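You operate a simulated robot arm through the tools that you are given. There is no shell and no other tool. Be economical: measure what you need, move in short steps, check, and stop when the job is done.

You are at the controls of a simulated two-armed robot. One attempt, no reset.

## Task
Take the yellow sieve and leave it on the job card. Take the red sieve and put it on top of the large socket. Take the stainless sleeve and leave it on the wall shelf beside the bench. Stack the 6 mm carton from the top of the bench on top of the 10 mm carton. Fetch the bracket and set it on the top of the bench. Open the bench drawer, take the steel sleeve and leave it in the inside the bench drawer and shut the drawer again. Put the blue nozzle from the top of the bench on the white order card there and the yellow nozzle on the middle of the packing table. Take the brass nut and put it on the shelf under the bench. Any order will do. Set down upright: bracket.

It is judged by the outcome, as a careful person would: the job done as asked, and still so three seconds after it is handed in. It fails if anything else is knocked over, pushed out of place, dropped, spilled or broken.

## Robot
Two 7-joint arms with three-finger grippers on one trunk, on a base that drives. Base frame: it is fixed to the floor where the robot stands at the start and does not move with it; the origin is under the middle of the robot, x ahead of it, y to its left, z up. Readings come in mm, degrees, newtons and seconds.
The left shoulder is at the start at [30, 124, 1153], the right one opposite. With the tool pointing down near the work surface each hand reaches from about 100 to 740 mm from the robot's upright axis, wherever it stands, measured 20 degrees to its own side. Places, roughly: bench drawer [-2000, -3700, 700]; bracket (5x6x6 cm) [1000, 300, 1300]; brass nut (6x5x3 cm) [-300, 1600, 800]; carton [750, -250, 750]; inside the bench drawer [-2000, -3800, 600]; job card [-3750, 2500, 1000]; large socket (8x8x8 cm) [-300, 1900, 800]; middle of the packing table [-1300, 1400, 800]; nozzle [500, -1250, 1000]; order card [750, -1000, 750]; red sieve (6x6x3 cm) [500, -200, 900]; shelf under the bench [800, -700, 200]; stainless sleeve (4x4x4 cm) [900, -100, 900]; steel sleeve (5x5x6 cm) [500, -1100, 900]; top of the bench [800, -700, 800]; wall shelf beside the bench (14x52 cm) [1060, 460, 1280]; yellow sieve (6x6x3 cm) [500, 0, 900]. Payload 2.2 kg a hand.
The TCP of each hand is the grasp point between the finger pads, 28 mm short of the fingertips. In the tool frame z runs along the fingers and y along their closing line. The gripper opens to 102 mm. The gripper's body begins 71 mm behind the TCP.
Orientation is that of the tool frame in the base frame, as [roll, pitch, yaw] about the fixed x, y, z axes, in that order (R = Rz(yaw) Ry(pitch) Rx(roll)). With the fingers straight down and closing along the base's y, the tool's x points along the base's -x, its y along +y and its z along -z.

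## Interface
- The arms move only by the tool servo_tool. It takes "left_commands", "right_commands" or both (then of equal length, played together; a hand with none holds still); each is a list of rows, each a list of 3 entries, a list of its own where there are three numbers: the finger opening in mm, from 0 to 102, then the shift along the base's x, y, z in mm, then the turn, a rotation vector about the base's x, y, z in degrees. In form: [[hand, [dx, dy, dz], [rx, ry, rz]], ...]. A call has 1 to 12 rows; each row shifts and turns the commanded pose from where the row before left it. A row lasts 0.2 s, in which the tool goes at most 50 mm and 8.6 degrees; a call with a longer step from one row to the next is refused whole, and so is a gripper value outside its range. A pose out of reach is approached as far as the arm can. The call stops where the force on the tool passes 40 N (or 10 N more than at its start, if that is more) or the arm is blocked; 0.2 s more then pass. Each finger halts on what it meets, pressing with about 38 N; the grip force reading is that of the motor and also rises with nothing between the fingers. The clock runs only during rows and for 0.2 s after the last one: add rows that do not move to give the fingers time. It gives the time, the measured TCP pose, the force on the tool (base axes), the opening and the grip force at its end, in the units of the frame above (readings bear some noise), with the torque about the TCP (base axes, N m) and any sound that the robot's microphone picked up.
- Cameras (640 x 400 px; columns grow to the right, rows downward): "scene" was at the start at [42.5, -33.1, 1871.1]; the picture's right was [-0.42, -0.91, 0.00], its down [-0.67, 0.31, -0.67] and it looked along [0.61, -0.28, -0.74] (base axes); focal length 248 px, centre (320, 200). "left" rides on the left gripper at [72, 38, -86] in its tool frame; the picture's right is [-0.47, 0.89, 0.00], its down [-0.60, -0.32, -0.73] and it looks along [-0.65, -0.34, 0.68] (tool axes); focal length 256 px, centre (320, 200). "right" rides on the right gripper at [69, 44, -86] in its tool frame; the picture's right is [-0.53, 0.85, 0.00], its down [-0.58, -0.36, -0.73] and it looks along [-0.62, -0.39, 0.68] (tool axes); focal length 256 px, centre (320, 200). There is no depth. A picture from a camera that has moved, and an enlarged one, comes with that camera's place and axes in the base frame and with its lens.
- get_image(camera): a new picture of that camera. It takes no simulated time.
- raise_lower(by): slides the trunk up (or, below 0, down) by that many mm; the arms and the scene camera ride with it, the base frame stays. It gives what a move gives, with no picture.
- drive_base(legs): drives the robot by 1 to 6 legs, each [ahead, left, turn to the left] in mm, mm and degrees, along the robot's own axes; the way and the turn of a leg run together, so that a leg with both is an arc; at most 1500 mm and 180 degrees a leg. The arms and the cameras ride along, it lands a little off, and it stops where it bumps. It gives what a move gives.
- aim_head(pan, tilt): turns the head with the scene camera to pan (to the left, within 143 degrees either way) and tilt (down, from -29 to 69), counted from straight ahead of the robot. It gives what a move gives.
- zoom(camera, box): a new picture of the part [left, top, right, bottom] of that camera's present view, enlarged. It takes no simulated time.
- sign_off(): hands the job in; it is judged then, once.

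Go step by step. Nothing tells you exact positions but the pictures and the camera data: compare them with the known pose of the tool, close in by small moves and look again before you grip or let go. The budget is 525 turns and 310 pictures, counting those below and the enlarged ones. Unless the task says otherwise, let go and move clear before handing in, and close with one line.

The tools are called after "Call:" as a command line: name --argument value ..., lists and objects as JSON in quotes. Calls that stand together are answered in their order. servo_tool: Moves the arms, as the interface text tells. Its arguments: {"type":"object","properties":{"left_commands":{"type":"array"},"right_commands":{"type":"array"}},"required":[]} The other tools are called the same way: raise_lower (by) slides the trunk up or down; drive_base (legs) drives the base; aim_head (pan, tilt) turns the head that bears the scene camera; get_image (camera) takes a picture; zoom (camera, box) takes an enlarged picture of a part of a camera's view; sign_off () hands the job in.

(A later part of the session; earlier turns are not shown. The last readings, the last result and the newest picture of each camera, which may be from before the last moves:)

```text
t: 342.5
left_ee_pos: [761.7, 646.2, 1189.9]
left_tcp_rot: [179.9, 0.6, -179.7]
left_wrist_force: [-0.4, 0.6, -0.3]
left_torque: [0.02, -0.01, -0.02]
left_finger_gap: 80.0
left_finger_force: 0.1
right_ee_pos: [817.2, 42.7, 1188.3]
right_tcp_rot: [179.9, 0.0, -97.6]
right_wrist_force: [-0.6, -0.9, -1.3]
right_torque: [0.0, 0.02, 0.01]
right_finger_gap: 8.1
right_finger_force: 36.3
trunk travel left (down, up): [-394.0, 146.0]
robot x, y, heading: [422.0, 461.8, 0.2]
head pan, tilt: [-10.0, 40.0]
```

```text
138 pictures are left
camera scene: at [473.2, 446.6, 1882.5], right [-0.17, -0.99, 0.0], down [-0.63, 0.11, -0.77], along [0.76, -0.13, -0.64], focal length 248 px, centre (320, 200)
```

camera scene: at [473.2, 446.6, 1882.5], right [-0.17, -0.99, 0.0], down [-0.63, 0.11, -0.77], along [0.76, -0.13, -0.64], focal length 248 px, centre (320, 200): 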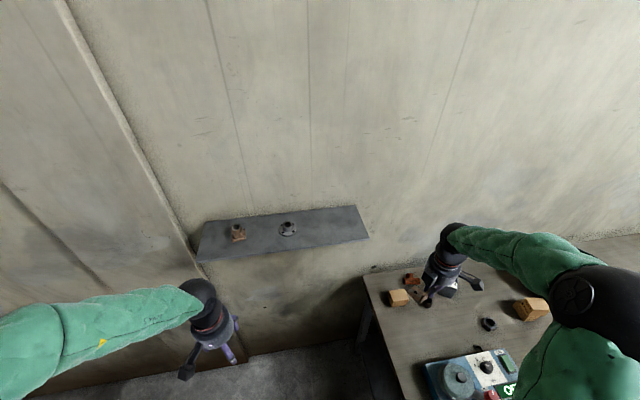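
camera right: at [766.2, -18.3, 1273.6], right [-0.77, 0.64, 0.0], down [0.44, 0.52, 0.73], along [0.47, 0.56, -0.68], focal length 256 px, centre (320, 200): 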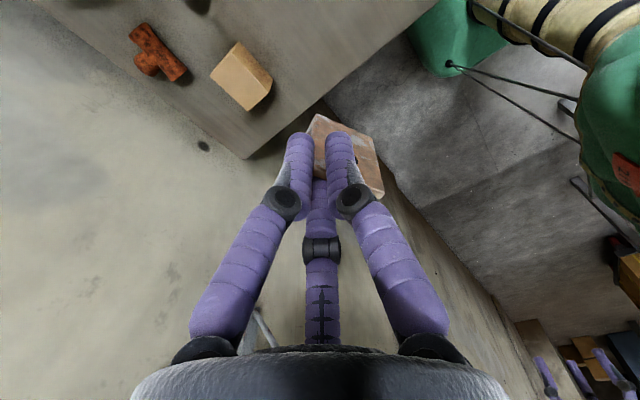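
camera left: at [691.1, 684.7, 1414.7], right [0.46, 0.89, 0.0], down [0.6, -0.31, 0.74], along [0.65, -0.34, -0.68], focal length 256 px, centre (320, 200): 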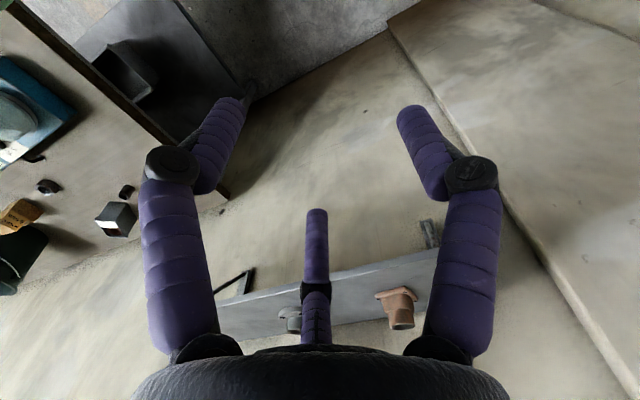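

Call:
servo_tool --right_commands '[[2, [0, -10, -40], [0, 0, 0]], [2, [0, 0, -45], [0, 0, 0]], [2, [0, 0, -45], [0, 0, 0]], [2, [0, 0, -45], [0, 0, 0]], [2, [0, 0, -45], [0, 0, 0]], [2, [0, 0, -40], [0, 0, 0]], [2, [0, 0, -10], [0, 0, 0]], [2, [0, 0, 0], [0, 0, 0]]]'

Call:
get_image --camera "right"

Call:
zoom --camera "scene" --box '[370, 240, 500, 340]'

```text
t: 344.3
left_ee_pos: [762.7, 647.6, 1190.5]
left_tcp_rot: [179.9, 0.5, -179.7]
left_wrist_force: [0.0, 0.6, 0.3]
left_torque: [0.03, 0.0, 0.02]
left_finger_gap: 79.8
left_finger_force: 0.0
right_ee_pos: [817.7, 31.7, 918.1]
right_tcp_rot: [180.0, -0.1, -97.6]
right_wrist_force: [-0.7, -0.6, -3.0]
right_torque: [-0.04, 0.02, -0.03]
right_finger_gap: 7.9
right_finger_force: 36.0
trunk travel left (down, up): [-394.0, 146.0]
robot x, y, heading: [416.5, 462.3, 0.1]
head pan, tilt: [-10.0, 40.0]
```

```text
137 pictures are left
camera right: at [766.1, -28.8, 1003.6], right [-0.77, 0.64, 0.0], down [0.44, 0.52, 0.73], along [0.47, 0.56, -0.68], focal length 256 px, centre (320, 200)
```

right: 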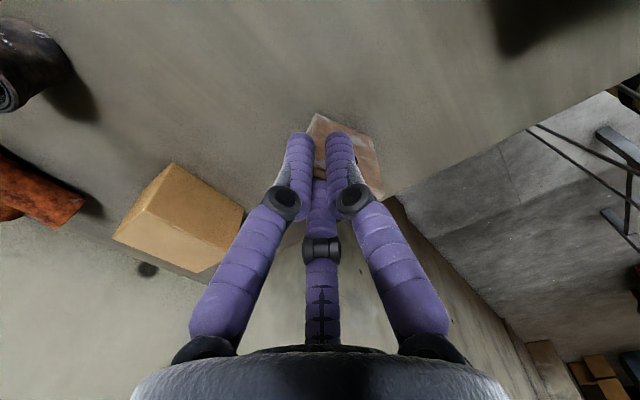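

```text
4.00 times, centred on (435, 290) of scene
camera zoom: at [473.5, 446.3, 1882.4], right [-0.17, -0.99, 0.0], down [-0.63, 0.11, -0.77], along [0.76, -0.13, -0.64], focal length 993 px, centre (-140, -160)
```

zoom: 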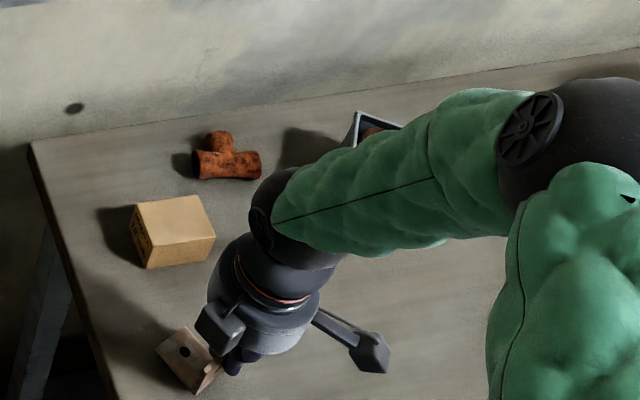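

Call:
servo_tool --right_commands '[[2, [0, -10, -10], [0, 0, 0]], [2, [0, 0, -6], [0, 0, 0]], [2, [0, 0, -4], [0, 0, 0]], [2, [0, 0, -3], [0, 0, 0]], [2, [0, 0, -3], [0, 0, 0]], [2, [0, 0, 0], [0, 0, 0]]]'

```text
t: 345.7
left_ee_pos: [762.0, 647.7, 1189.9]
left_tcp_rot: [-179.9, 0.6, -179.7]
left_wrist_force: [-0.2, 0.7, 0.0]
left_torque: [-0.01, -0.02, 0.0]
left_finger_gap: 80.0
left_finger_force: 0.2
right_ee_pos: [817.9, 22.6, 894.6]
right_tcp_rot: [-179.6, -0.3, -97.6]
right_wrist_force: [5.0, -4.3, 33.1]
right_torque: [-0.1, -0.21, -0.01]
right_finger_gap: 7.9
right_finger_force: 35.8
trunk travel left (down, up): [-394.0, 146.0]
robot x, y, heading: [418.2, 461.3, 0.3]
head pan, tilt: [-10.0, 40.0]
```

Call:
servo_tool --right_commands '[[2, [0, 0, 4], [0, 0, 0]], [10, [0, 0, 0], [0, 0, 0]], [20, [0, 0, 0], [0, 0, 0]], [40, [0, 0, 0], [0, 0, 0]], [40, [0, 0, 0], [0, 0, 0]], [40, [0, 0, 20], [0, 0, 0]], [40, [0, 0, 40], [0, 0, 0]], [40, [0, 0, 45], [0, 0, 0]], [40, [0, 0, 45], [0, 0, 0]], [40, [-30, 0, 35], [0, 0, 0]]]'

Call:
get_image --camera "right"

Call:
zoom --camera "scene" --box '[370, 240, 500, 340]'

```text
t: 347.9
left_ee_pos: [760.4, 647.6, 1189.5]
left_tcp_rot: [-179.9, 0.7, -179.7]
left_wrist_force: [-0.2, -0.1, -0.6]
left_torque: [0.0, -0.02, 0.02]
left_finger_gap: 80.0
left_finger_force: 0.1
right_ee_pos: [783.8, 23.5, 1084.6]
right_tcp_rot: [-180.0, -0.1, -97.6]
right_wrist_force: [-0.3, 0.7, -0.2]
right_torque: [0.0, -0.06, -0.02]
right_finger_gap: 39.9
right_finger_force: 0.1
trunk travel left (down, up): [-394.0, 146.0]
robot x, y, heading: [417.5, 462.0, 0.4]
head pan, tilt: [-10.0, 40.0]
```

```text
135 pictures are left
camera right: at [733.0, -39.0, 1167.7], right [-0.77, 0.64, 0.0], down [0.44, 0.52, 0.73], along [0.47, 0.56, -0.68], focal length 256 px, centre (320, 200)
```

right: 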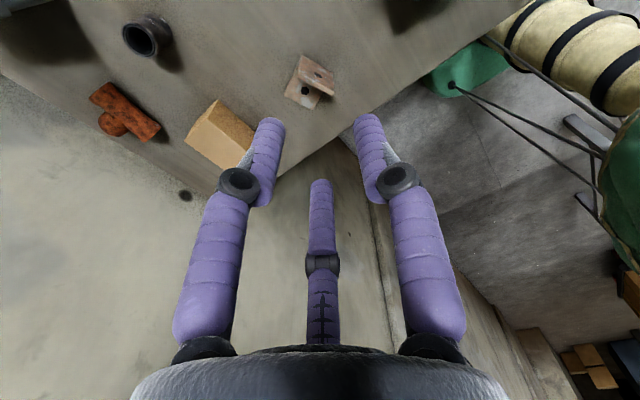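

```text
4.00 times, centred on (435, 290) of scene
camera zoom: at [469.9, 447.5, 1882.5], right [-0.17, -0.99, 0.0], down [-0.63, 0.11, -0.77], along [0.76, -0.13, -0.64], focal length 993 px, centre (-140, -160)
```

zoom: 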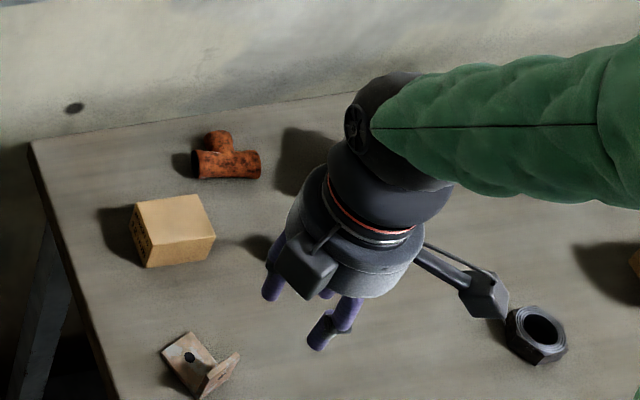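

Call:
zoom --camera "right" --box '[270, 40, 360, 120]'

Call:
zoom --camera "scene" --box '[395, 310, 445, 350]'

```text
5.00 times, centred on (315, 80) of right
camera zoom: at [733.0, -39.0, 1167.7], right [-0.77, 0.64, 0.0], down [0.44, 0.52, 0.73], along [0.47, 0.56, -0.68], focal length 1280 px, centre (345, 800)
```

zoom: 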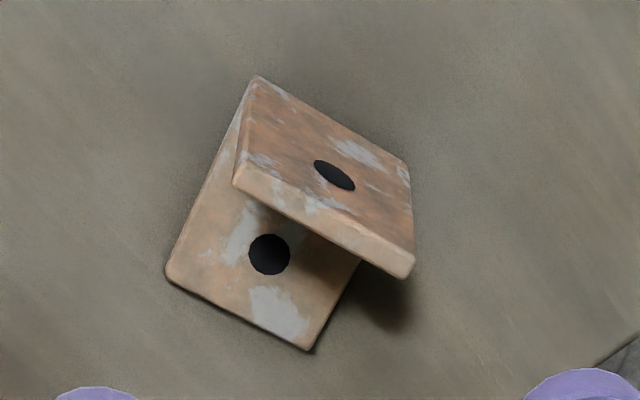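

```text
10.00 times, centred on (420, 330) of scene
camera zoom: at [469.9, 447.5, 1882.5], right [-0.17, -0.99, 0.0], down [-0.63, 0.11, -0.77], along [0.76, -0.13, -0.64], focal length 2483 px, centre (-680, -1100)
```

zoom: 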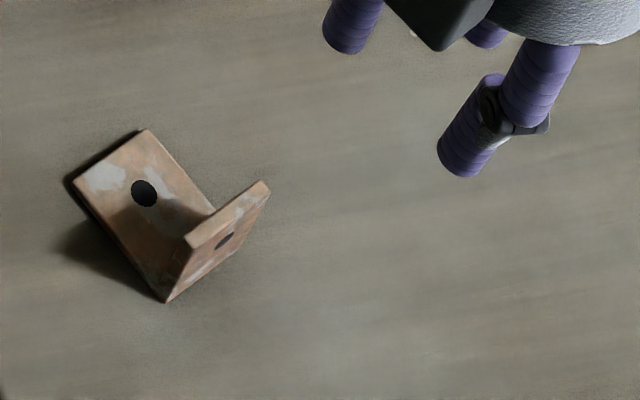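

The bracket stands upright on the bench. Now the stainless sleeve: I turn the hand back and look at it from above.

Call:
servo_tool --right_commands '[[60, [7, -8, 0], [0, 0, -8.2]], [60, [7, -8, 0], [0, 0, -8.2]], [60, [7, -8, 0], [0, 0, -8.2]], [60, [7, -8, 0], [0, 0, -8.2]], [60, [7, -8, 0], [0, 0, -8.2]], [60, [7, -8, 0], [0, 0, -8.2]], [60, [7, -8, 0], [0, 0, -8.2]], [60, [7, -8, 0], [0, 0, -8.2]], [60, [7, -8, 0], [0, 0, -8.2]], [60, [7, -8, 0], [0, 0, -8.2]], [60, [0, 0, 0], [0, 0, 0]]]'

Call:
get_image --camera "right"

```text
t: 350.3
left_ee_pos: [763.7, 647.4, 1189.7]
left_tcp_rot: [179.9, 0.6, -179.8]
left_wrist_force: [-0.2, -0.4, -0.3]
left_torque: [-0.02, 0.01, 0.02]
left_finger_gap: 80.3
left_finger_force: 0.0
right_ee_pos: [857.0, -56.2, 1083.3]
right_tcp_rot: [-180.0, -0.1, -179.7]
right_wrist_force: [-0.1, 0.1, 0.1]
right_torque: [0.03, -0.02, 0.0]
right_finger_gap: 60.0
right_finger_force: 0.1
trunk travel left (down, up): [-394.0, 146.0]
robot x, y, heading: [418.4, 458.8, 0.3]
head pan, tilt: [-10.0, 40.0]
```

```text
131 pictures are left
camera right: at [789.2, -12.6, 1168.0], right [0.53, 0.85, 0.0], down [0.58, -0.36, 0.73], along [0.62, -0.39, -0.68], focal length 256 px, centre (320, 200)
```

right: 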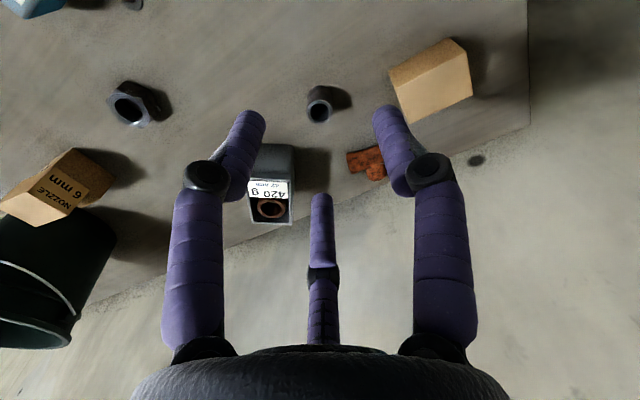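

Call:
servo_tool --right_commands '[[58, [19, -12, -40], [0, 0, 0]], [58, [19, -12, -40], [0, 0, 0]], [58, [18, -11, -40], [0, 0, 0]], [58, [0, 0, 0], [0, 0, 0]]]'

Call:
get_image --camera "right"

```text
t: 351.3
left_ee_pos: [761.6, 648.1, 1190.0]
left_tcp_rot: [-179.8, 0.6, -179.7]
left_wrist_force: [-0.1, -0.6, 0.1]
left_torque: [0.01, -0.01, 0.0]
left_finger_gap: 80.0
left_finger_force: 0.1
right_ee_pos: [912.9, -88.5, 964.5]
right_tcp_rot: [-180.0, 0.1, -179.6]
right_wrist_force: [0.5, 0.0, -0.1]
right_torque: [0.0, -0.02, 0.01]
right_finger_gap: 58.2
right_finger_force: 0.1
trunk travel left (down, up): [-394.0, 146.0]
robot x, y, heading: [423.4, 462.4, 0.2]
head pan, tilt: [-10.0, 40.0]
```

```text
130 pictures are left
camera right: at [844.5, -44.2, 1049.9], right [0.53, 0.85, 0.0], down [0.58, -0.36, 0.73], along [0.62, -0.39, -0.68], focal length 256 px, centre (320, 200)
```

right: 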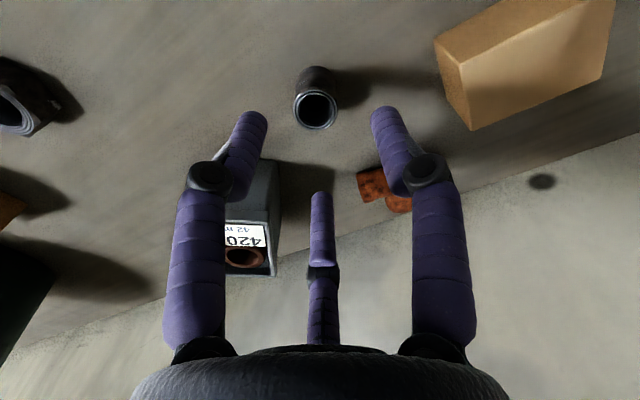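

Call:
servo_tool --right_commands '[[58, [2, -4, -42], [0, 0, 0]], [58, [0, 0, -42], [0, 0, 0]], [40, [0, 0, 0], [0, 0, 0]], [25, [0, 0, 0], [0, 0, 0]], [18, [0, 0, 0], [0, 0, 0]], [18, [0, 0, 0], [0, 0, 0]]]'

Call:
get_image --camera "right"

```text
t: 352.7
left_ee_pos: [763.5, 647.5, 1189.6]
left_tcp_rot: [180.0, 0.5, -179.8]
left_wrist_force: [-0.6, 0.0, -1.0]
left_torque: [0.02, 0.0, 0.01]
left_finger_gap: 79.8
left_finger_force: 0.1
right_ee_pos: [913.5, -93.8, 882.0]
right_tcp_rot: [180.0, 0.0, -179.7]
right_wrist_force: [1.2, 0.4, 1.3]
right_torque: [-0.02, -0.06, 0.02]
right_finger_gap: 29.4
right_finger_force: 37.9
trunk travel left (down, up): [-394.0, 146.0]
robot x, y, heading: [420.8, 461.5, 0.1]
head pan, tilt: [-10.0, 40.0]
```

```text
129 pictures are left
camera right: at [845.0, -50.4, 966.5], right [0.53, 0.85, 0.0], down [0.58, -0.36, 0.73], along [0.62, -0.39, -0.68], focal length 256 px, centre (320, 200)
```

right: 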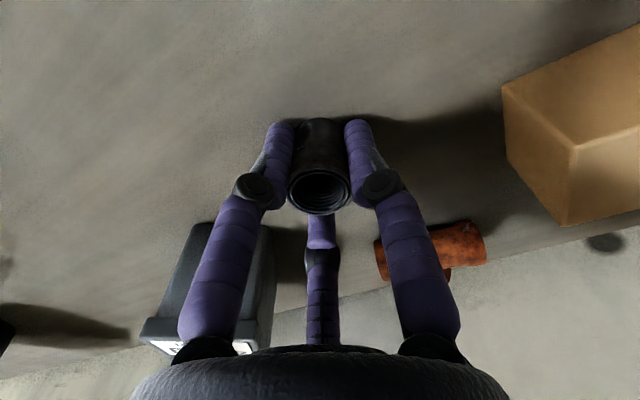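

Gripped at 29 mm. I lift it and bring it up to the wall shelf.

Call:
servo_tool --right_commands '[[18, [0, 0, 30], [0, 0, 0]], [18, [0, 0, 45], [0, 0, 0]], [18, [-10, 0, 45], [0, 0, 0]], [18, [-20, 10, 40], [0, 0, 0]], [18, [-25, 30, 20], [0, 0, 0]], [18, [-15, 40, 10], [0, 0, 0]], [18, [0, 45, 10], [0, 0, 0]], [18, [0, 45, 10], [0, 0, 0]], [18, [0, 45, 10], [0, 0, 0]], [18, [0, 45, 10], [0, 0, 0]], [18, [0, 45, 10], [0, 0, 0]], [18, [0, 35, 10], [0, 0, 0]]]'

Call:
raise_lower --by 140

Call:
servo_tool --right_commands '[[18, [0, 0, 45], [0, 0, 0]], [18, [0, 5, 45], [0, 0, 0]], [18, [35, 0, 20], [0, 0, 0]], [18, [40, 0, 0], [0, 0, 0]], [18, [40, 0, 0], [0, 0, 0]], [18, [0, 0, 0], [0, 0, 0]]]'

Call:
get_image --camera "right"

Call:
get_image --camera "scene"

```text
t: 355.3
left_ee_pos: [762.9, 647.3, 1190.5]
left_tcp_rot: [-180.0, 0.5, -179.8]
left_wrist_force: [-0.6, -0.1, -0.1]
left_torque: [-0.02, -0.02, 0.0]
left_finger_gap: 80.0
left_finger_force: 0.1
right_ee_pos: [845.9, 246.4, 1128.3]
right_tcp_rot: [-179.9, -0.1, -179.6]
right_wrist_force: [-0.1, 0.8, -1.1]
right_torque: [-0.02, -0.02, 0.02]
right_finger_gap: 29.5
right_finger_force: 38.0
trunk travel left (down, up): [-394.0, 146.0]
robot x, y, heading: [418.7, 461.2, 0.1]
head pan, tilt: [-10.0, 40.0]
```

```text
t: 356.9
left_ee_pos: [762.5, 647.6, 1329.1]
left_tcp_rot: [-180.0, 0.4, -179.7]
left_wrist_force: [-0.4, -0.3, 0.9]
left_torque: [0.01, 0.01, 0.04]
left_finger_gap: 79.8
left_finger_force: 0.1
right_ee_pos: [845.9, 244.8, 1267.9]
right_tcp_rot: [180.0, 0.0, -179.6]
right_wrist_force: [-0.5, -0.2, -0.9]
right_torque: [0.0, 0.02, -0.01]
right_finger_gap: 29.4
right_finger_force: 38.1
trunk travel left (down, up): [-534.0, 6.0]
robot x, y, heading: [421.3, 459.4, 0.2]
head pan, tilt: [-10.0, 40.0]
```

```text
t: 358.3
left_ee_pos: [761.8, 645.7, 1329.7]
left_tcp_rot: [179.9, 0.6, -179.7]
left_wrist_force: [0.3, 0.3, 0.6]
left_torque: [-0.01, 0.01, 0.01]
left_finger_gap: 80.0
left_finger_force: 0.1
right_ee_pos: [961.6, 251.5, 1376.7]
right_tcp_rot: [-180.0, -0.1, -179.7]
right_wrist_force: [0.0, -0.6, -1.5]
right_torque: [-0.02, -0.02, -0.02]
right_finger_gap: 29.3
right_finger_force: 37.9
trunk travel left (down, up): [-534.0, 6.0]
robot x, y, heading: [421.0, 462.0, 0.1]
head pan, tilt: [-10.0, 40.0]
```

```text
128 pictures are left
camera right: at [892.4, 295.2, 1462.1], right [0.53, 0.85, 0.0], down [0.58, -0.36, 0.73], along [0.62, -0.39, -0.68], focal length 256 px, centre (320, 200)
```

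right: 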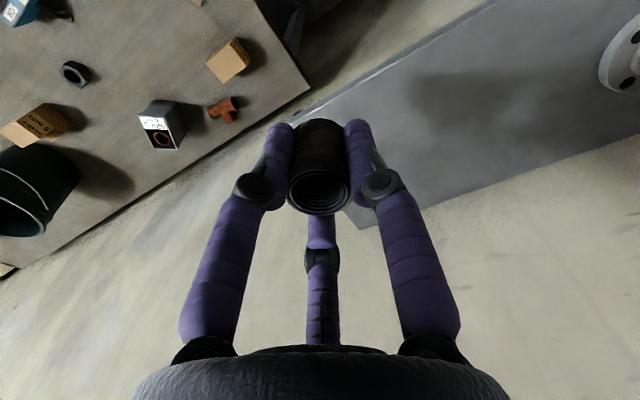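

```text
127 pictures are left
camera scene: at [472.4, 446.4, 2022.4], right [-0.17, -0.99, 0.0], down [-0.63, 0.11, -0.77], along [0.76, -0.13, -0.64], focal length 248 px, centre (320, 200)
```

scene: 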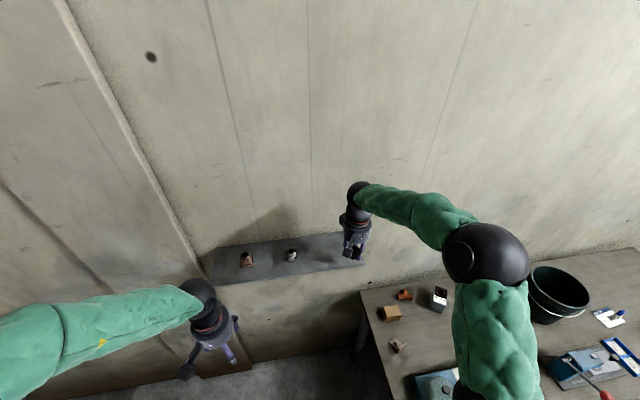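

Call:
servo_tool --right_commands '[[18, [40, 20, 0], [0, 0, 0]], [18, [40, 20, 0], [0, 0, 0]], [18, [0, 0, -20], [0, 0, 0]], [18, [0, 0, 0], [0, 0, 0]]]'

Call:
get_image --camera "right"

Call:
zoom --camera "scene" --box '[200, 170, 420, 300]'

```text
t: 359.3
left_ee_pos: [762.9, 648.3, 1329.1]
left_tcp_rot: [-180.0, 0.4, -179.7]
left_wrist_force: [-0.2, 0.6, -0.2]
left_torque: [-0.01, 0.01, 0.01]
left_finger_gap: 79.8
left_finger_force: 0.0
right_ee_pos: [1042.6, 290.2, 1356.7]
right_tcp_rot: [180.0, -0.3, -179.7]
right_wrist_force: [-0.2, 0.0, -1.3]
right_torque: [0.0, 0.0, 0.01]
right_finger_gap: 29.3
right_finger_force: 37.9
trunk travel left (down, up): [-534.0, 6.0]
robot x, y, heading: [417.7, 459.0, 0.5]
head pan, tilt: [-10.0, 40.0]
```

```text
126 pictures are left
camera right: at [974.6, 334.6, 1442.4], right [0.53, 0.85, 0.0], down [0.58, -0.36, 0.73], along [0.62, -0.39, -0.68], focal length 256 px, centre (320, 200)
```

right: 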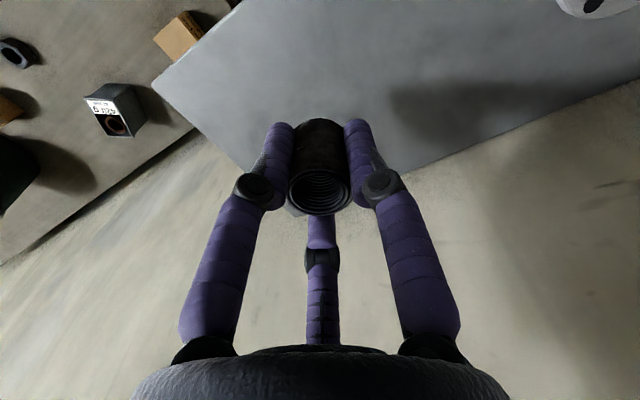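

```text
2.91 times, centred on (310, 235) of scene
camera zoom: at [474.4, 447.3, 2022.3], right [-0.17, -0.99, 0.0], down [-0.63, 0.11, -0.77], along [0.75, -0.13, -0.64], focal length 722 px, centre (349, 98)
```

zoom: 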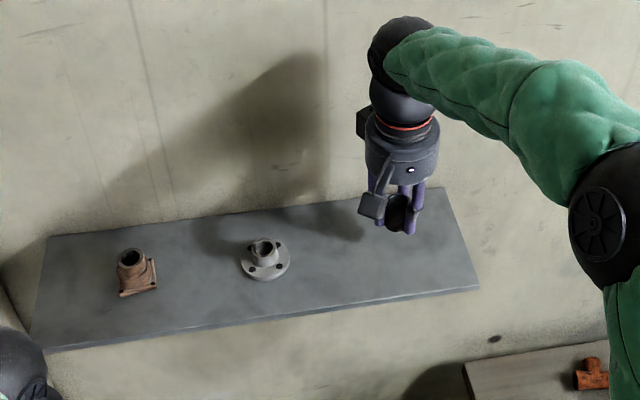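

Call:
servo_tool --right_commands '[[18, [0, 5, -20], [0, 0, 0]], [18, [0, 0, -5], [0, 0, 0]], [18, [0, 0, -3], [0, 0, 0]], [18, [0, 0, -3], [0, 0, 0]], [18, [0, 0, -3], [0, 0, 0]], [18, [0, 0, 0], [0, 0, 0]]]'

```text
t: 360.7
left_ee_pos: [762.4, 645.7, 1329.7]
left_tcp_rot: [179.9, 0.5, -179.7]
left_wrist_force: [-0.7, 0.3, -0.4]
left_torque: [-0.01, 0.0, 0.02]
left_finger_gap: 80.0
left_finger_force: 0.1
right_ee_pos: [1041.8, 295.3, 1323.9]
right_tcp_rot: [179.9, -0.1, -179.6]
right_wrist_force: [-0.4, -0.1, -1.7]
right_torque: [0.01, 0.04, 0.01]
right_finger_gap: 29.6
right_finger_force: 38.0
trunk travel left (down, up): [-534.0, 6.0]
robot x, y, heading: [417.2, 459.2, 0.0]
head pan, tilt: [-10.0, 40.0]
```

Call:
servo_tool --right_commands '[[18, [0, 0, -3], [0, 0, 0]], [18, [0, 0, -2], [0, 0, 0]], [18, [0, 0, -2], [0, 0, 0]], [18, [0, 0, 0], [0, 0, 0]]]'

```text
t: 361.7
left_ee_pos: [763.0, 646.6, 1329.3]
left_tcp_rot: [180.0, 0.4, -179.7]
left_wrist_force: [-0.3, -0.1, 0.2]
left_torque: [0.0, -0.02, 0.0]
left_finger_gap: 80.0
left_finger_force: 0.0
right_ee_pos: [1040.8, 295.6, 1317.2]
right_tcp_rot: [-180.0, 0.0, -179.6]
right_wrist_force: [-0.3, -0.5, -0.9]
right_torque: [-0.01, -0.04, 0.0]
right_finger_gap: 29.4
right_finger_force: 38.1
trunk travel left (down, up): [-534.0, 6.0]
robot x, y, heading: [422.4, 463.3, 0.3]
head pan, tilt: [-10.0, 40.0]
```

Call:
servo_tool --right_commands '[[18, [0, 0, -2], [0, 0, 0]], [18, [0, 0, -2], [0, 0, 0]], [18, [0, 0, -2], [0, 0, 0]], [18, [0, 0, 0], [0, 0, 0]]]'

Call:
get_image --camera "right"

```text
t: 362.7
left_ee_pos: [763.5, 647.1, 1330.7]
left_tcp_rot: [-180.0, 0.5, -179.8]
left_wrist_force: [-0.4, 0.0, -0.5]
left_torque: [-0.03, -0.01, 0.01]
left_finger_gap: 80.2
left_finger_force: 0.1
right_ee_pos: [1041.4, 294.8, 1310.3]
right_tcp_rot: [180.0, -0.2, -179.5]
right_wrist_force: [0.1, -1.5, -1.4]
right_torque: [-0.02, 0.0, 0.0]
right_finger_gap: 29.2
right_finger_force: 37.8
trunk travel left (down, up): [-534.0, 6.0]
robot x, y, heading: [419.7, 461.1, 0.5]
head pan, tilt: [-10.0, 40.0]
```

```text
124 pictures are left
camera right: at [972.7, 339.2, 1395.2], right [0.53, 0.85, 0.0], down [0.58, -0.36, 0.73], along [0.62, -0.39, -0.68], focal length 256 px, centre (320, 200)
```

right: 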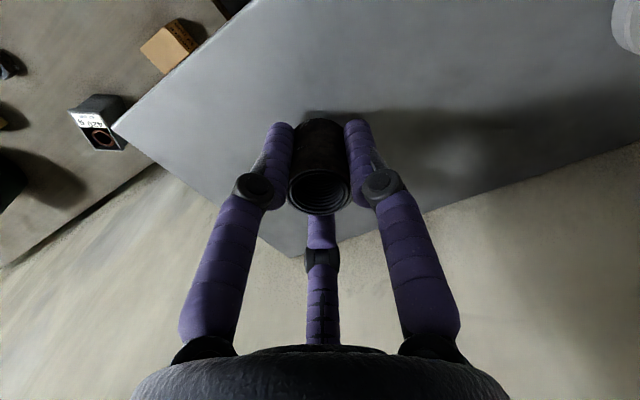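

Call:
servo_tool --right_commands '[[18, [0, 0, -2], [0, 0, 0]], [18, [0, 0, -2], [0, 0, 0]], [18, [0, 0, 0], [0, 0, 0]]]'

```text
t: 363.5
left_ee_pos: [762.6, 646.8, 1329.3]
left_tcp_rot: [-180.0, 0.5, -179.7]
left_wrist_force: [-0.5, -1.1, 0.0]
left_torque: [0.01, 0.0, -0.01]
left_finger_gap: 80.1
left_finger_force: 0.0
right_ee_pos: [1040.8, 294.9, 1307.2]
right_tcp_rot: [179.9, -0.1, -179.6]
right_wrist_force: [-0.1, -0.8, -0.4]
right_torque: [0.02, 0.02, 0.01]
right_finger_gap: 29.4
right_finger_force: 37.5
trunk travel left (down, up): [-534.0, 6.0]
robot x, y, heading: [418.6, 462.7, 0.3]
head pan, tilt: [-10.0, 40.0]
```

Call:
servo_tool --right_commands '[[18, [0, 0, -2], [0, 0, 0]], [18, [0, 0, -2], [0, 0, 0]], [18, [0, 0, -2], [0, 0, 0]], [18, [0, 0, 0], [0, 0, 0]]]'

```text
t: 364.5
left_ee_pos: [762.3, 648.1, 1330.1]
left_tcp_rot: [-180.0, 0.7, -179.7]
left_wrist_force: [0.7, 0.1, -0.5]
left_torque: [0.0, 0.02, 0.01]
left_finger_gap: 80.0
left_finger_force: 0.0
right_ee_pos: [1040.6, 295.7, 1302.1]
right_tcp_rot: [179.9, 0.1, -179.7]
right_wrist_force: [-0.3, -0.4, 5.0]
right_torque: [-0.08, 0.02, 0.03]
right_finger_gap: 29.3
right_finger_force: 37.8
trunk travel left (down, up): [-534.0, 6.0]
robot x, y, heading: [417.5, 464.7, 0.2]
head pan, tilt: [-10.0, 40.0]
```

Contact. I open and rise.

Call:
servo_tool --right_commands '[[35, [0, 0, 0], [0, 0, 0]], [48, [0, 0, 0], [0, 0, 0]], [60, [0, 0, 0], [0, 0, 0]], [60, [0, 0, 0], [0, 0, 0]], [60, [0, 0, 30], [0, 0, 0]], [60, [0, 0, 40], [0, 0, 0]], [60, [-10, 0, 40], [0, 0, 0]], [60, [-40, 0, 15], [0, 0, 0]], [60, [-45, 0, 0], [0, 0, 0]], [60, [-45, 0, 0], [0, 0, 0]], [60, [-45, 0, 0], [0, 0, 0]]]'

Call:
zoom --camera "scene" --box '[200, 170, 420, 300]'

Call:
get_image --camera "right"

```text
t: 366.9
left_ee_pos: [760.1, 646.7, 1330.6]
left_tcp_rot: [-179.9, 0.8, -179.7]
left_wrist_force: [0.4, 0.1, 0.1]
left_torque: [0.0, -0.02, -0.03]
left_finger_gap: 80.0
left_finger_force: 0.1
right_ee_pos: [852.9, 296.0, 1425.2]
right_tcp_rot: [-180.0, 0.0, -179.5]
right_wrist_force: [-0.8, -0.1, -0.1]
right_torque: [-0.01, -0.04, -0.04]
right_finger_gap: 59.9
right_finger_force: 0.0
trunk travel left (down, up): [-534.0, 6.0]
robot x, y, heading: [417.2, 464.5, 0.5]
head pan, tilt: [-10.0, 40.0]
```

```text
2.91 times, centred on (310, 235) of scene
camera zoom: at [469.2, 446.3, 2022.5], right [-0.17, -0.99, 0.0], down [-0.63, 0.11, -0.77], along [0.76, -0.13, -0.64], focal length 722 px, centre (349, 98)
```

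zoom: 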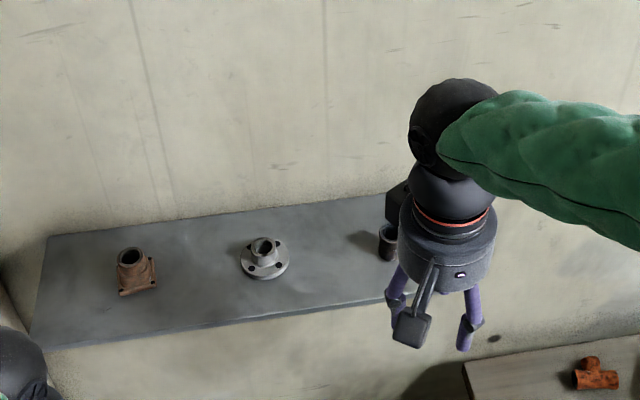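

```text
122 pictures are left
camera right: at [784.2, 340.5, 1510.1], right [0.53, 0.85, 0.0], down [0.58, -0.36, 0.73], along [0.62, -0.39, -0.68], focal length 256 px, centre (320, 200)
```

right: 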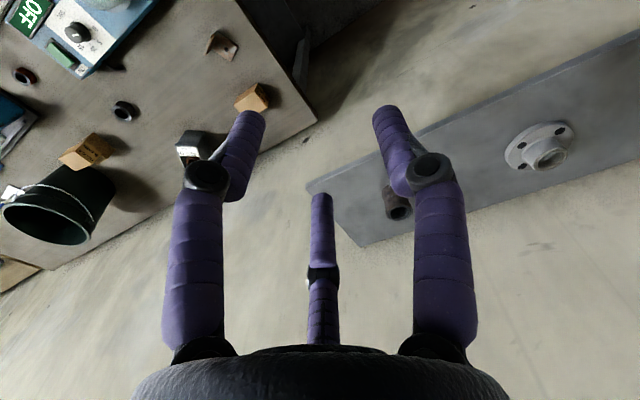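

The stainless sleeve is on the wall shelf. Last item: the yellow sieve. I lower the trunk, back off and go to the bench front.

Call:
raise_lower --by -140

Call:
drive_base --legs '[[-300, 0, 0], [0, -290, 0]]'

Call:
aim_head --pan -10 --tilt 60

Call:
get_image --camera "scene"

Call:
get_image --camera "right"

```text
t: 368.6
left_ee_pos: [762.4, 647.2, 1190.2]
left_tcp_rot: [-180.0, 0.6, -179.8]
left_wrist_force: [-0.6, -0.2, 0.2]
left_torque: [0.02, -0.01, -0.01]
left_finger_gap: 80.0
left_finger_force: 0.1
right_ee_pos: [855.9, 295.4, 1284.8]
right_tcp_rot: [-180.0, 0.0, -179.5]
right_wrist_force: [0.7, -0.3, -0.7]
right_torque: [0.0, 0.03, 0.04]
right_finger_gap: 59.9
right_finger_force: 0.0
trunk travel left (down, up): [-394.0, 146.0]
robot x, y, heading: [417.3, 463.5, 0.4]
head pan, tilt: [-10.0, 40.0]
```

```text
t: 372.2
left_ee_pos: [469.8, 355.0, 1189.7]
left_tcp_rot: [-180.0, 0.5, -179.7]
left_wrist_force: [0.4, -0.6, -0.1]
left_torque: [0.04, -0.02, 0.02]
left_finger_gap: 79.9
left_finger_force: 0.0
right_ee_pos: [563.0, 3.0, 1285.0]
right_tcp_rot: [-180.0, -0.1, -179.5]
right_wrist_force: [0.1, -1.4, 0.0]
right_torque: [0.0, -0.03, -0.01]
right_finger_gap: 59.9
right_finger_force: 0.0
trunk travel left (down, up): [-394.0, 146.0]
robot x, y, heading: [128.9, 166.0, 0.3]
head pan, tilt: [-10.0, 40.0]
```

```text
t: 373.1
left_ee_pos: [469.8, 355.6, 1189.4]
left_tcp_rot: [-179.9, 0.5, -179.8]
left_wrist_force: [0.5, 0.5, 0.6]
left_torque: [-0.01, 0.01, 0.01]
left_finger_gap: 80.1
left_finger_force: 0.1
right_ee_pos: [562.8, 4.1, 1285.4]
right_tcp_rot: [180.0, -0.1, -179.5]
right_wrist_force: [-0.2, -0.1, 0.0]
right_torque: [-0.02, -0.04, -0.02]
right_finger_gap: 60.0
right_finger_force: 0.1
trunk travel left (down, up): [-394.0, 146.0]
robot x, y, heading: [123.7, 169.2, 0.3]
head pan, tilt: [-10.0, 60.0]
```

```text
121 pictures are left
camera scene: at [162.7, 157.8, 1855.7], right [-0.17, -0.99, 0.0], down [-0.85, 0.14, -0.5], along [0.49, -0.08, -0.87], focal length 248 px, centre (320, 200)
```

scene: 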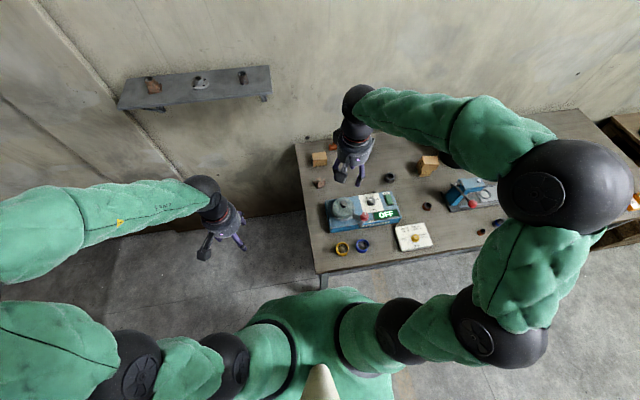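

```text
120 pictures are left
camera right: at [495.3, 48.9, 1369.4], right [0.53, 0.85, 0.0], down [0.58, -0.36, 0.73], along [0.62, -0.39, -0.68], focal length 256 px, centre (320, 200)
```

right: 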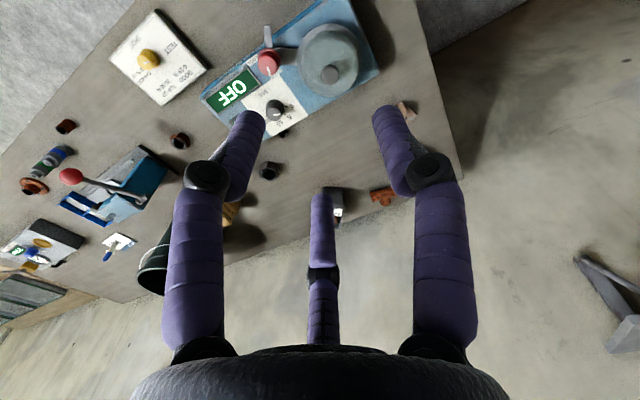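

Call:
servo_tool --right_commands '[[80, [-12, 1, -39], [0, 0, 0]], [80, [-12, 1, -39], [0, 0, 0]], [80, [-12, 1, -39], [0, 0, 0]], [80, [-12, 1, -39], [0, 0, 0]], [80, [-12, 1, -39], [0, 0, 0]], [80, [-12, 1, -39], [0, 0, 0]], [80, [-12, 1, -40], [0, 0, 0]], [80, [0, 0, 0], [0, 0, 0]]]'

Call:
get_image --camera "right"

```text
t: 374.9
left_ee_pos: [469.6, 354.3, 1190.4]
left_tcp_rot: [-180.0, 0.6, -179.7]
left_wrist_force: [-0.2, -1.4, 0.3]
left_torque: [0.0, -0.02, 0.03]
left_finger_gap: 80.2
left_finger_force: 0.1
right_ee_pos: [476.9, 11.0, 1011.6]
right_tcp_rot: [-180.0, 0.0, -179.5]
right_wrist_force: [-0.1, 0.1, 0.3]
right_torque: [-0.01, 0.03, 0.0]
right_finger_gap: 79.8
right_finger_force: 0.0
trunk travel left (down, up): [-394.0, 146.0]
robot x, y, heading: [126.2, 169.3, 0.5]
head pan, tilt: [-10.0, 60.0]
```

```text
119 pictures are left
camera right: at [409.2, 55.6, 1096.6], right [0.53, 0.85, 0.0], down [0.58, -0.36, 0.73], along [0.62, -0.38, -0.68], focal length 256 px, centre (320, 200)
```

right: 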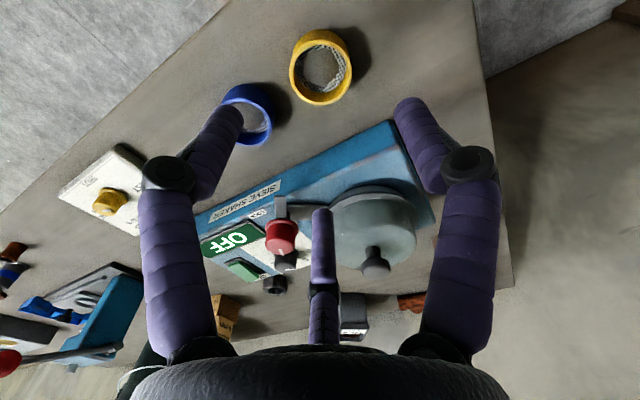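

Call:
servo_tool --right_commands '[[76, [2, 1, -42], [0, 0, 0]], [76, [0, 0, -43], [0, 0, 0]], [76, [0, 0, 0], [0, 0, 0]]]'

Call:
get_image --camera "right"

```text
t: 375.7
left_ee_pos: [469.4, 354.5, 1189.3]
left_tcp_rot: [180.0, 0.5, -179.7]
left_wrist_force: [-0.4, -0.6, -0.4]
left_torque: [0.0, 0.0, -0.01]
left_finger_gap: 80.3
left_finger_force: 0.1
right_ee_pos: [482.7, 15.1, 925.1]
right_tcp_rot: [179.9, -0.1, -179.4]
right_wrist_force: [0.4, 0.6, -0.1]
right_torque: [-0.03, 0.02, 0.01]
right_finger_gap: 76.0
right_finger_force: 0.1
trunk travel left (down, up): [-394.0, 146.0]
robot x, y, heading: [126.1, 168.0, 0.4]
head pan, tilt: [-10.0, 60.0]
```

```text
118 pictures are left
camera right: at [413.5, 58.6, 1010.0], right [0.53, 0.85, 0.0], down [0.58, -0.36, 0.73], along [0.62, -0.39, -0.68], focal length 256 px, centre (320, 200)
```

right: 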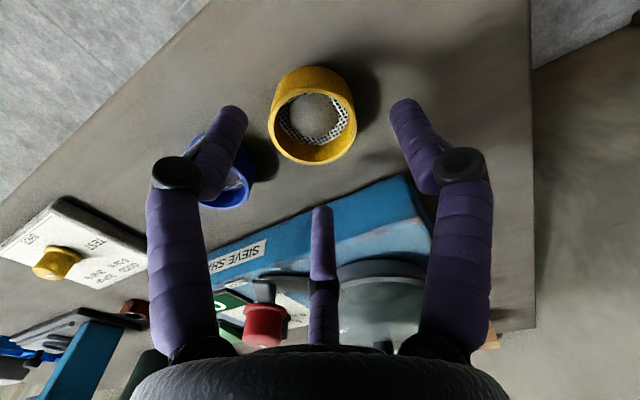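

Call:
servo_tool --right_commands '[[76, [-4, -2, -22], [0, 0, 0]], [76, [0, 0, -21], [0, 0, 0]], [60, [0, 0, 0], [0, 0, 0]], [45, [0, 0, 0], [0, 0, 0]], [40, [0, 0, 0], [0, 0, 0]], [40, [0, 0, 0], [0, 0, 0]]]'

Call:
get_image --camera "right"

```text
t: 377.1
left_ee_pos: [469.3, 354.4, 1189.9]
left_tcp_rot: [180.0, 0.5, -179.7]
left_wrist_force: [-0.3, 0.8, 0.6]
left_torque: [0.02, -0.03, -0.02]
left_finger_gap: 80.2
left_finger_force: 0.0
right_ee_pos: [478.0, 12.6, 882.7]
right_tcp_rot: [180.0, -0.1, -179.5]
right_wrist_force: [-0.6, -0.1, 1.6]
right_torque: [-0.02, -0.04, -0.03]
right_finger_gap: 50.7
right_finger_force: 37.8
trunk travel left (down, up): [-394.0, 146.0]
robot x, y, heading: [125.0, 168.6, 0.4]
head pan, tilt: [-10.0, 60.0]
```

```text
117 pictures are left
camera right: at [409.4, 56.2, 968.0], right [0.53, 0.85, 0.0], down [0.58, -0.36, 0.73], along [0.62, -0.38, -0.68], focal length 256 px, centre (320, 200)
```

right: 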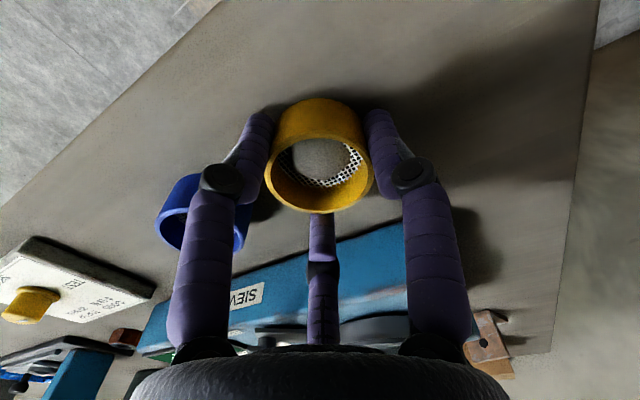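

The yellow sieve is held. I lift it and drive towards the far side to look for the job card.

Call:
servo_tool --right_commands '[[40, [0, 0, 40], [0, 0, 0]], [40, [0, 0, 45], [0, 0, 0]], [40, [0, 0, 45], [0, 0, 0]], [40, [-20, 0, 45], [0, 0, 0]], [40, [-20, 0, 45], [0, 0, 0]], [40, [-20, 0, 45], [0, 0, 0]]]' --left_commands '[[80, [-10, -20, 0], [0, 0, 0]], [80, [-10, -20, 0], [0, 0, 0]], [80, [-10, -20, 0], [0, 0, 0]], [80, [-10, 0, 0], [0, 0, 0]], [80, [0, 0, 0], [0, 0, 0]], [80, [0, 0, 0], [0, 0, 0]]]'

Call:
drive_base --legs '[[-300, 0, 0], [0, 480, 0], [-1150, 0, 0], [0, 0, 140]]'

Call:
aim_head --pan 0 --tilt 20

Call:
get_image --camera "scene"

```text
t: 378.5
left_ee_pos: [427.6, 294.4, 1189.3]
left_tcp_rot: [180.0, 0.6, -179.7]
left_wrist_force: [1.0, 0.7, 0.3]
left_torque: [0.01, -0.02, -0.01]
left_finger_gap: 80.1
left_finger_force: 0.1
right_ee_pos: [416.0, 10.8, 1150.4]
right_tcp_rot: [180.0, -0.1, -179.6]
right_wrist_force: [0.3, 0.0, -1.8]
right_torque: [0.0, -0.07, 0.02]
right_finger_gap: 50.5
right_finger_force: 38.3
trunk travel left (down, up): [-394.0, 146.0]
robot x, y, heading: [127.7, 169.3, 0.6]
head pan, tilt: [-10.0, 60.0]
```

```text
t: 394.4
left_ee_pos: [-1676.3, 735.5, 1190.2]
left_tcp_rot: [-180.0, 0.5, -39.8]
left_wrist_force: [0.8, 0.3, 0.0]
left_torque: [0.0, 0.0, 0.0]
left_finger_gap: 79.8
left_finger_force: 0.0
right_ee_pos: [-1484.4, 945.7, 1148.3]
right_tcp_rot: [180.0, -0.1, -39.5]
right_wrist_force: [-0.3, -0.4, -1.3]
right_torque: [-0.02, -0.01, 0.01]
right_finger_gap: 50.6
right_finger_force: 37.7
trunk travel left (down, up): [-394.0, 146.0]
robot x, y, heading: [-1361.2, 640.9, 140.2]
head pan, tilt: [-10.0, 60.0]
```

```text
t: 395.4
left_ee_pos: [-1675.3, 735.4, 1189.4]
left_tcp_rot: [-180.0, 0.5, -39.7]
left_wrist_force: [-0.2, 0.5, -0.1]
left_torque: [-0.02, 0.05, -0.02]
left_finger_gap: 79.8
left_finger_force: 0.1
right_ee_pos: [-1484.2, 946.1, 1149.0]
right_tcp_rot: [-180.0, -0.2, -39.5]
right_wrist_force: [-0.5, -0.5, -1.4]
right_torque: [-0.01, -0.01, 0.02]
right_finger_gap: 50.4
right_finger_force: 37.8
trunk travel left (down, up): [-394.0, 146.0]
robot x, y, heading: [-1362.0, 636.4, 140.5]
head pan, tilt: [0.0, 20.0]
```

```text
116 pictures are left
camera scene: at [-1411.8, 676.7, 1913.7], right [0.64, 0.77, 0.0], down [0.26, -0.22, -0.94], along [-0.72, 0.6, -0.34], focal length 248 px, centre (320, 200)
```

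scene: 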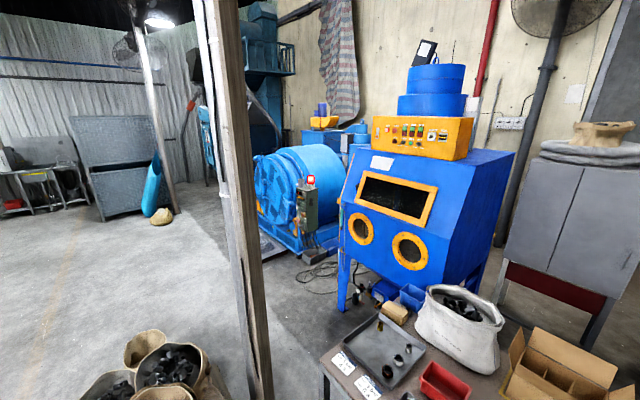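

Call:
zoom --camera "scene" --box '[250, 150, 350, 260]'

Call:
zoom --camera "scene" --box '[200, 100, 420, 240]'

Call:
zoom --camera "scene" --box '[310, 270, 470, 400]'

```text
3.64 times, centred on (300, 205) of scene
camera zoom: at [-1411.8, 676.7, 1913.7], right [0.64, 0.77, 0.0], down [0.26, -0.22, -0.94], along [-0.72, 0.6, -0.34], focal length 903 px, centre (393, 182)
```

zoom: 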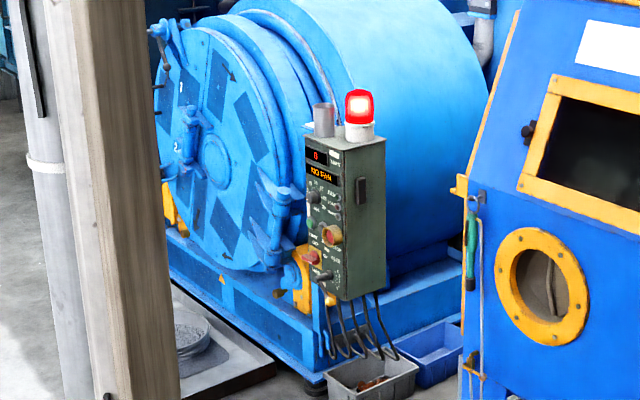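

```text
2.86 times, centred on (310, 170) of scene
camera zoom: at [-1411.8, 676.7, 1913.7], right [0.64, 0.77, 0.0], down [0.26, -0.22, -0.94], along [-0.72, 0.6, -0.34], focal length 709 px, centre (349, 286)
```

zoom: 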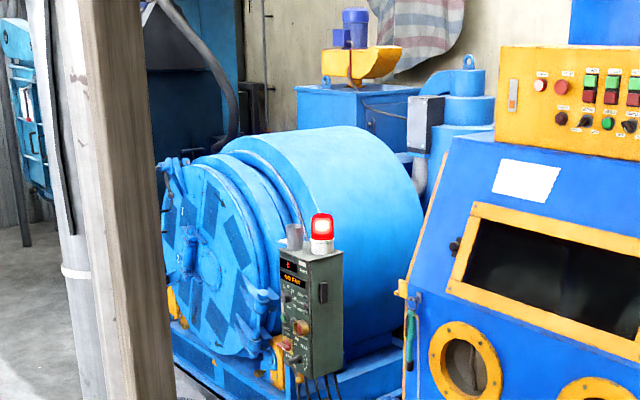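

```text
3.08 times, centred on (390, 335) of scene
camera zoom: at [-1411.8, 676.7, 1913.7], right [0.64, 0.77, 0.0], down [0.26, -0.22, -0.94], along [-0.72, 0.6, -0.34], focal length 764 px, centre (105, -215)
```

zoom: 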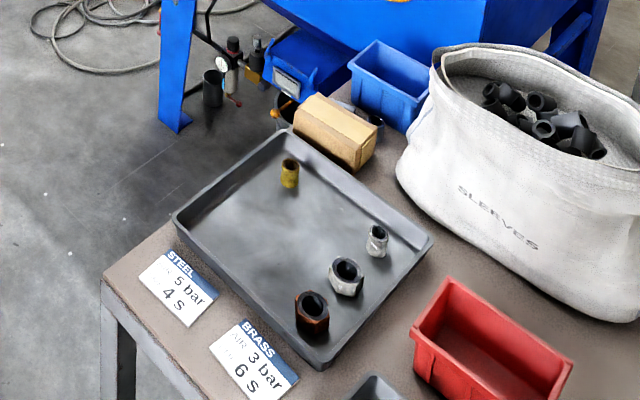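

I see the tumbler's control box near the hinted spot, but not the card yet. The way there leads around the south of the dark table and the pallet of sacks, so I drive that route.

Call:
drive_base --legs '[[0, 0, 39.5], [-920, 0, 0], [0, 1480, 0], [0, 450, 0], [1450, 0, 0], [1450, 0, 0]]'

Call:
aim_head --pan -75 --tilt 15

Call:
get_image --camera "scene"

```text
t: 425.0
left_ee_pos: [-3627.7, -1583.0, 1188.9]
left_tcp_rot: [-179.8, 0.5, 3.7]
left_wrist_force: [-0.5, 0.3, -0.2]
left_torque: [-0.02, -0.01, -0.02]
left_finger_gap: 80.1
left_finger_force: 0.1
right_ee_pos: [-3634.3, -1296.3, 1148.6]
right_tcp_rot: [-179.9, -0.2, 4.0]
right_wrist_force: [-0.2, 0.8, -0.6]
right_torque: [0.0, 0.0, 0.02]
right_finger_gap: 50.5
right_finger_force: 37.7
trunk travel left (down, up): [-394.0, 146.0]
robot x, y, heading: [-3331.7, -1437.0, -175.7]
head pan, tilt: [0.0, 20.0]
```

```text
t: 426.5
left_ee_pos: [-3627.5, -1581.7, 1190.2]
left_tcp_rot: [-180.0, 0.5, 3.8]
left_wrist_force: [-0.2, 0.3, 1.0]
left_torque: [0.0, -0.02, 0.01]
left_finger_gap: 79.9
left_finger_force: 0.1
right_ee_pos: [-3633.3, -1297.0, 1148.7]
right_tcp_rot: [180.0, 0.0, 4.0]
right_wrist_force: [0.4, -0.7, -1.7]
right_torque: [0.0, 0.01, -0.02]
right_finger_gap: 50.4
right_finger_force: 37.6
trunk travel left (down, up): [-394.0, 146.0]
robot x, y, heading: [-3335.6, -1437.8, -176.1]
head pan, tilt: [-75.0, 15.0]
```

```text
112 pictures are left
camera scene: at [-3333.4, -1348.3, 1921.9], right [0.95, 0.32, 0.0], down [0.08, -0.24, -0.97], along [-0.31, 0.91, -0.26], focal length 248 px, centre (320, 200)
```

scene: 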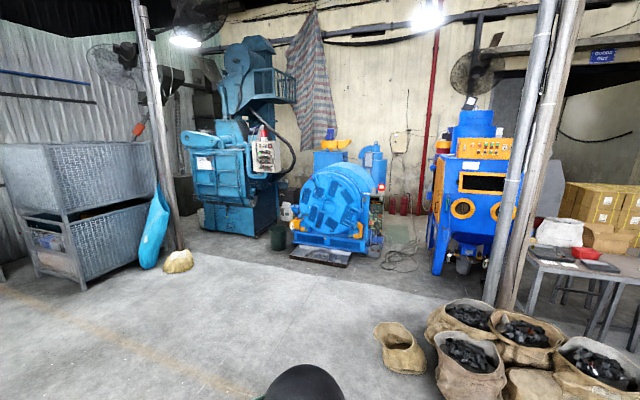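

Call:
zoom --camera "scene" --box '[270, 140, 430, 280]'

Call:
zoom --camera "scene" --box '[350, 165, 400, 250]'

```text
2.86 times, centred on (350, 210) of scene
camera zoom: at [-3333.4, -1348.3, 1921.9], right [0.95, 0.32, 0.0], down [0.08, -0.24, -0.97], along [-0.31, 0.91, -0.26], focal length 709 px, centre (234, 171)
```

zoom: 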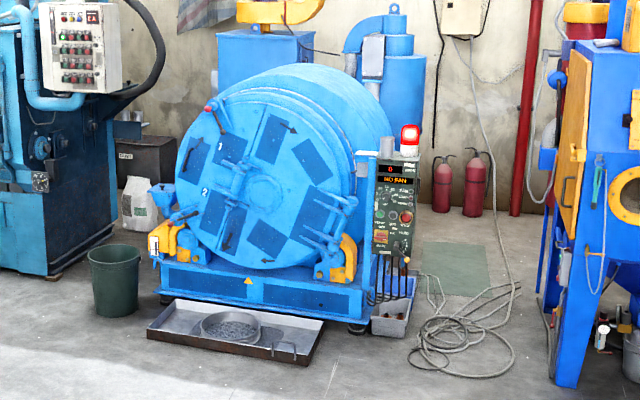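

```text
4.71 times, centred on (375, 208) of scene
camera zoom: at [-3333.4, -1348.3, 1921.9], right [0.95, 0.32, 0.0], down [0.08, -0.24, -0.97], along [-0.31, 0.91, -0.26], focal length 1168 px, centre (61, 165)
```

zoom: 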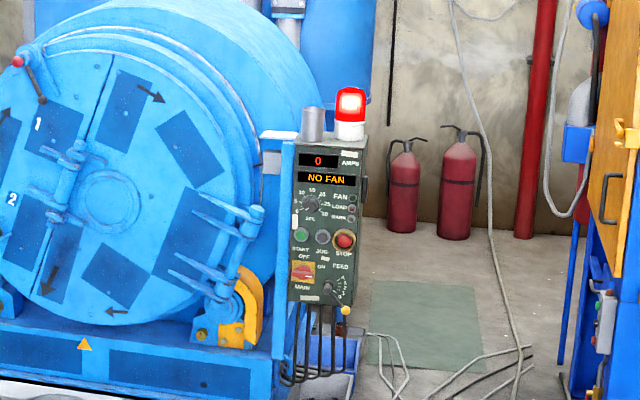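

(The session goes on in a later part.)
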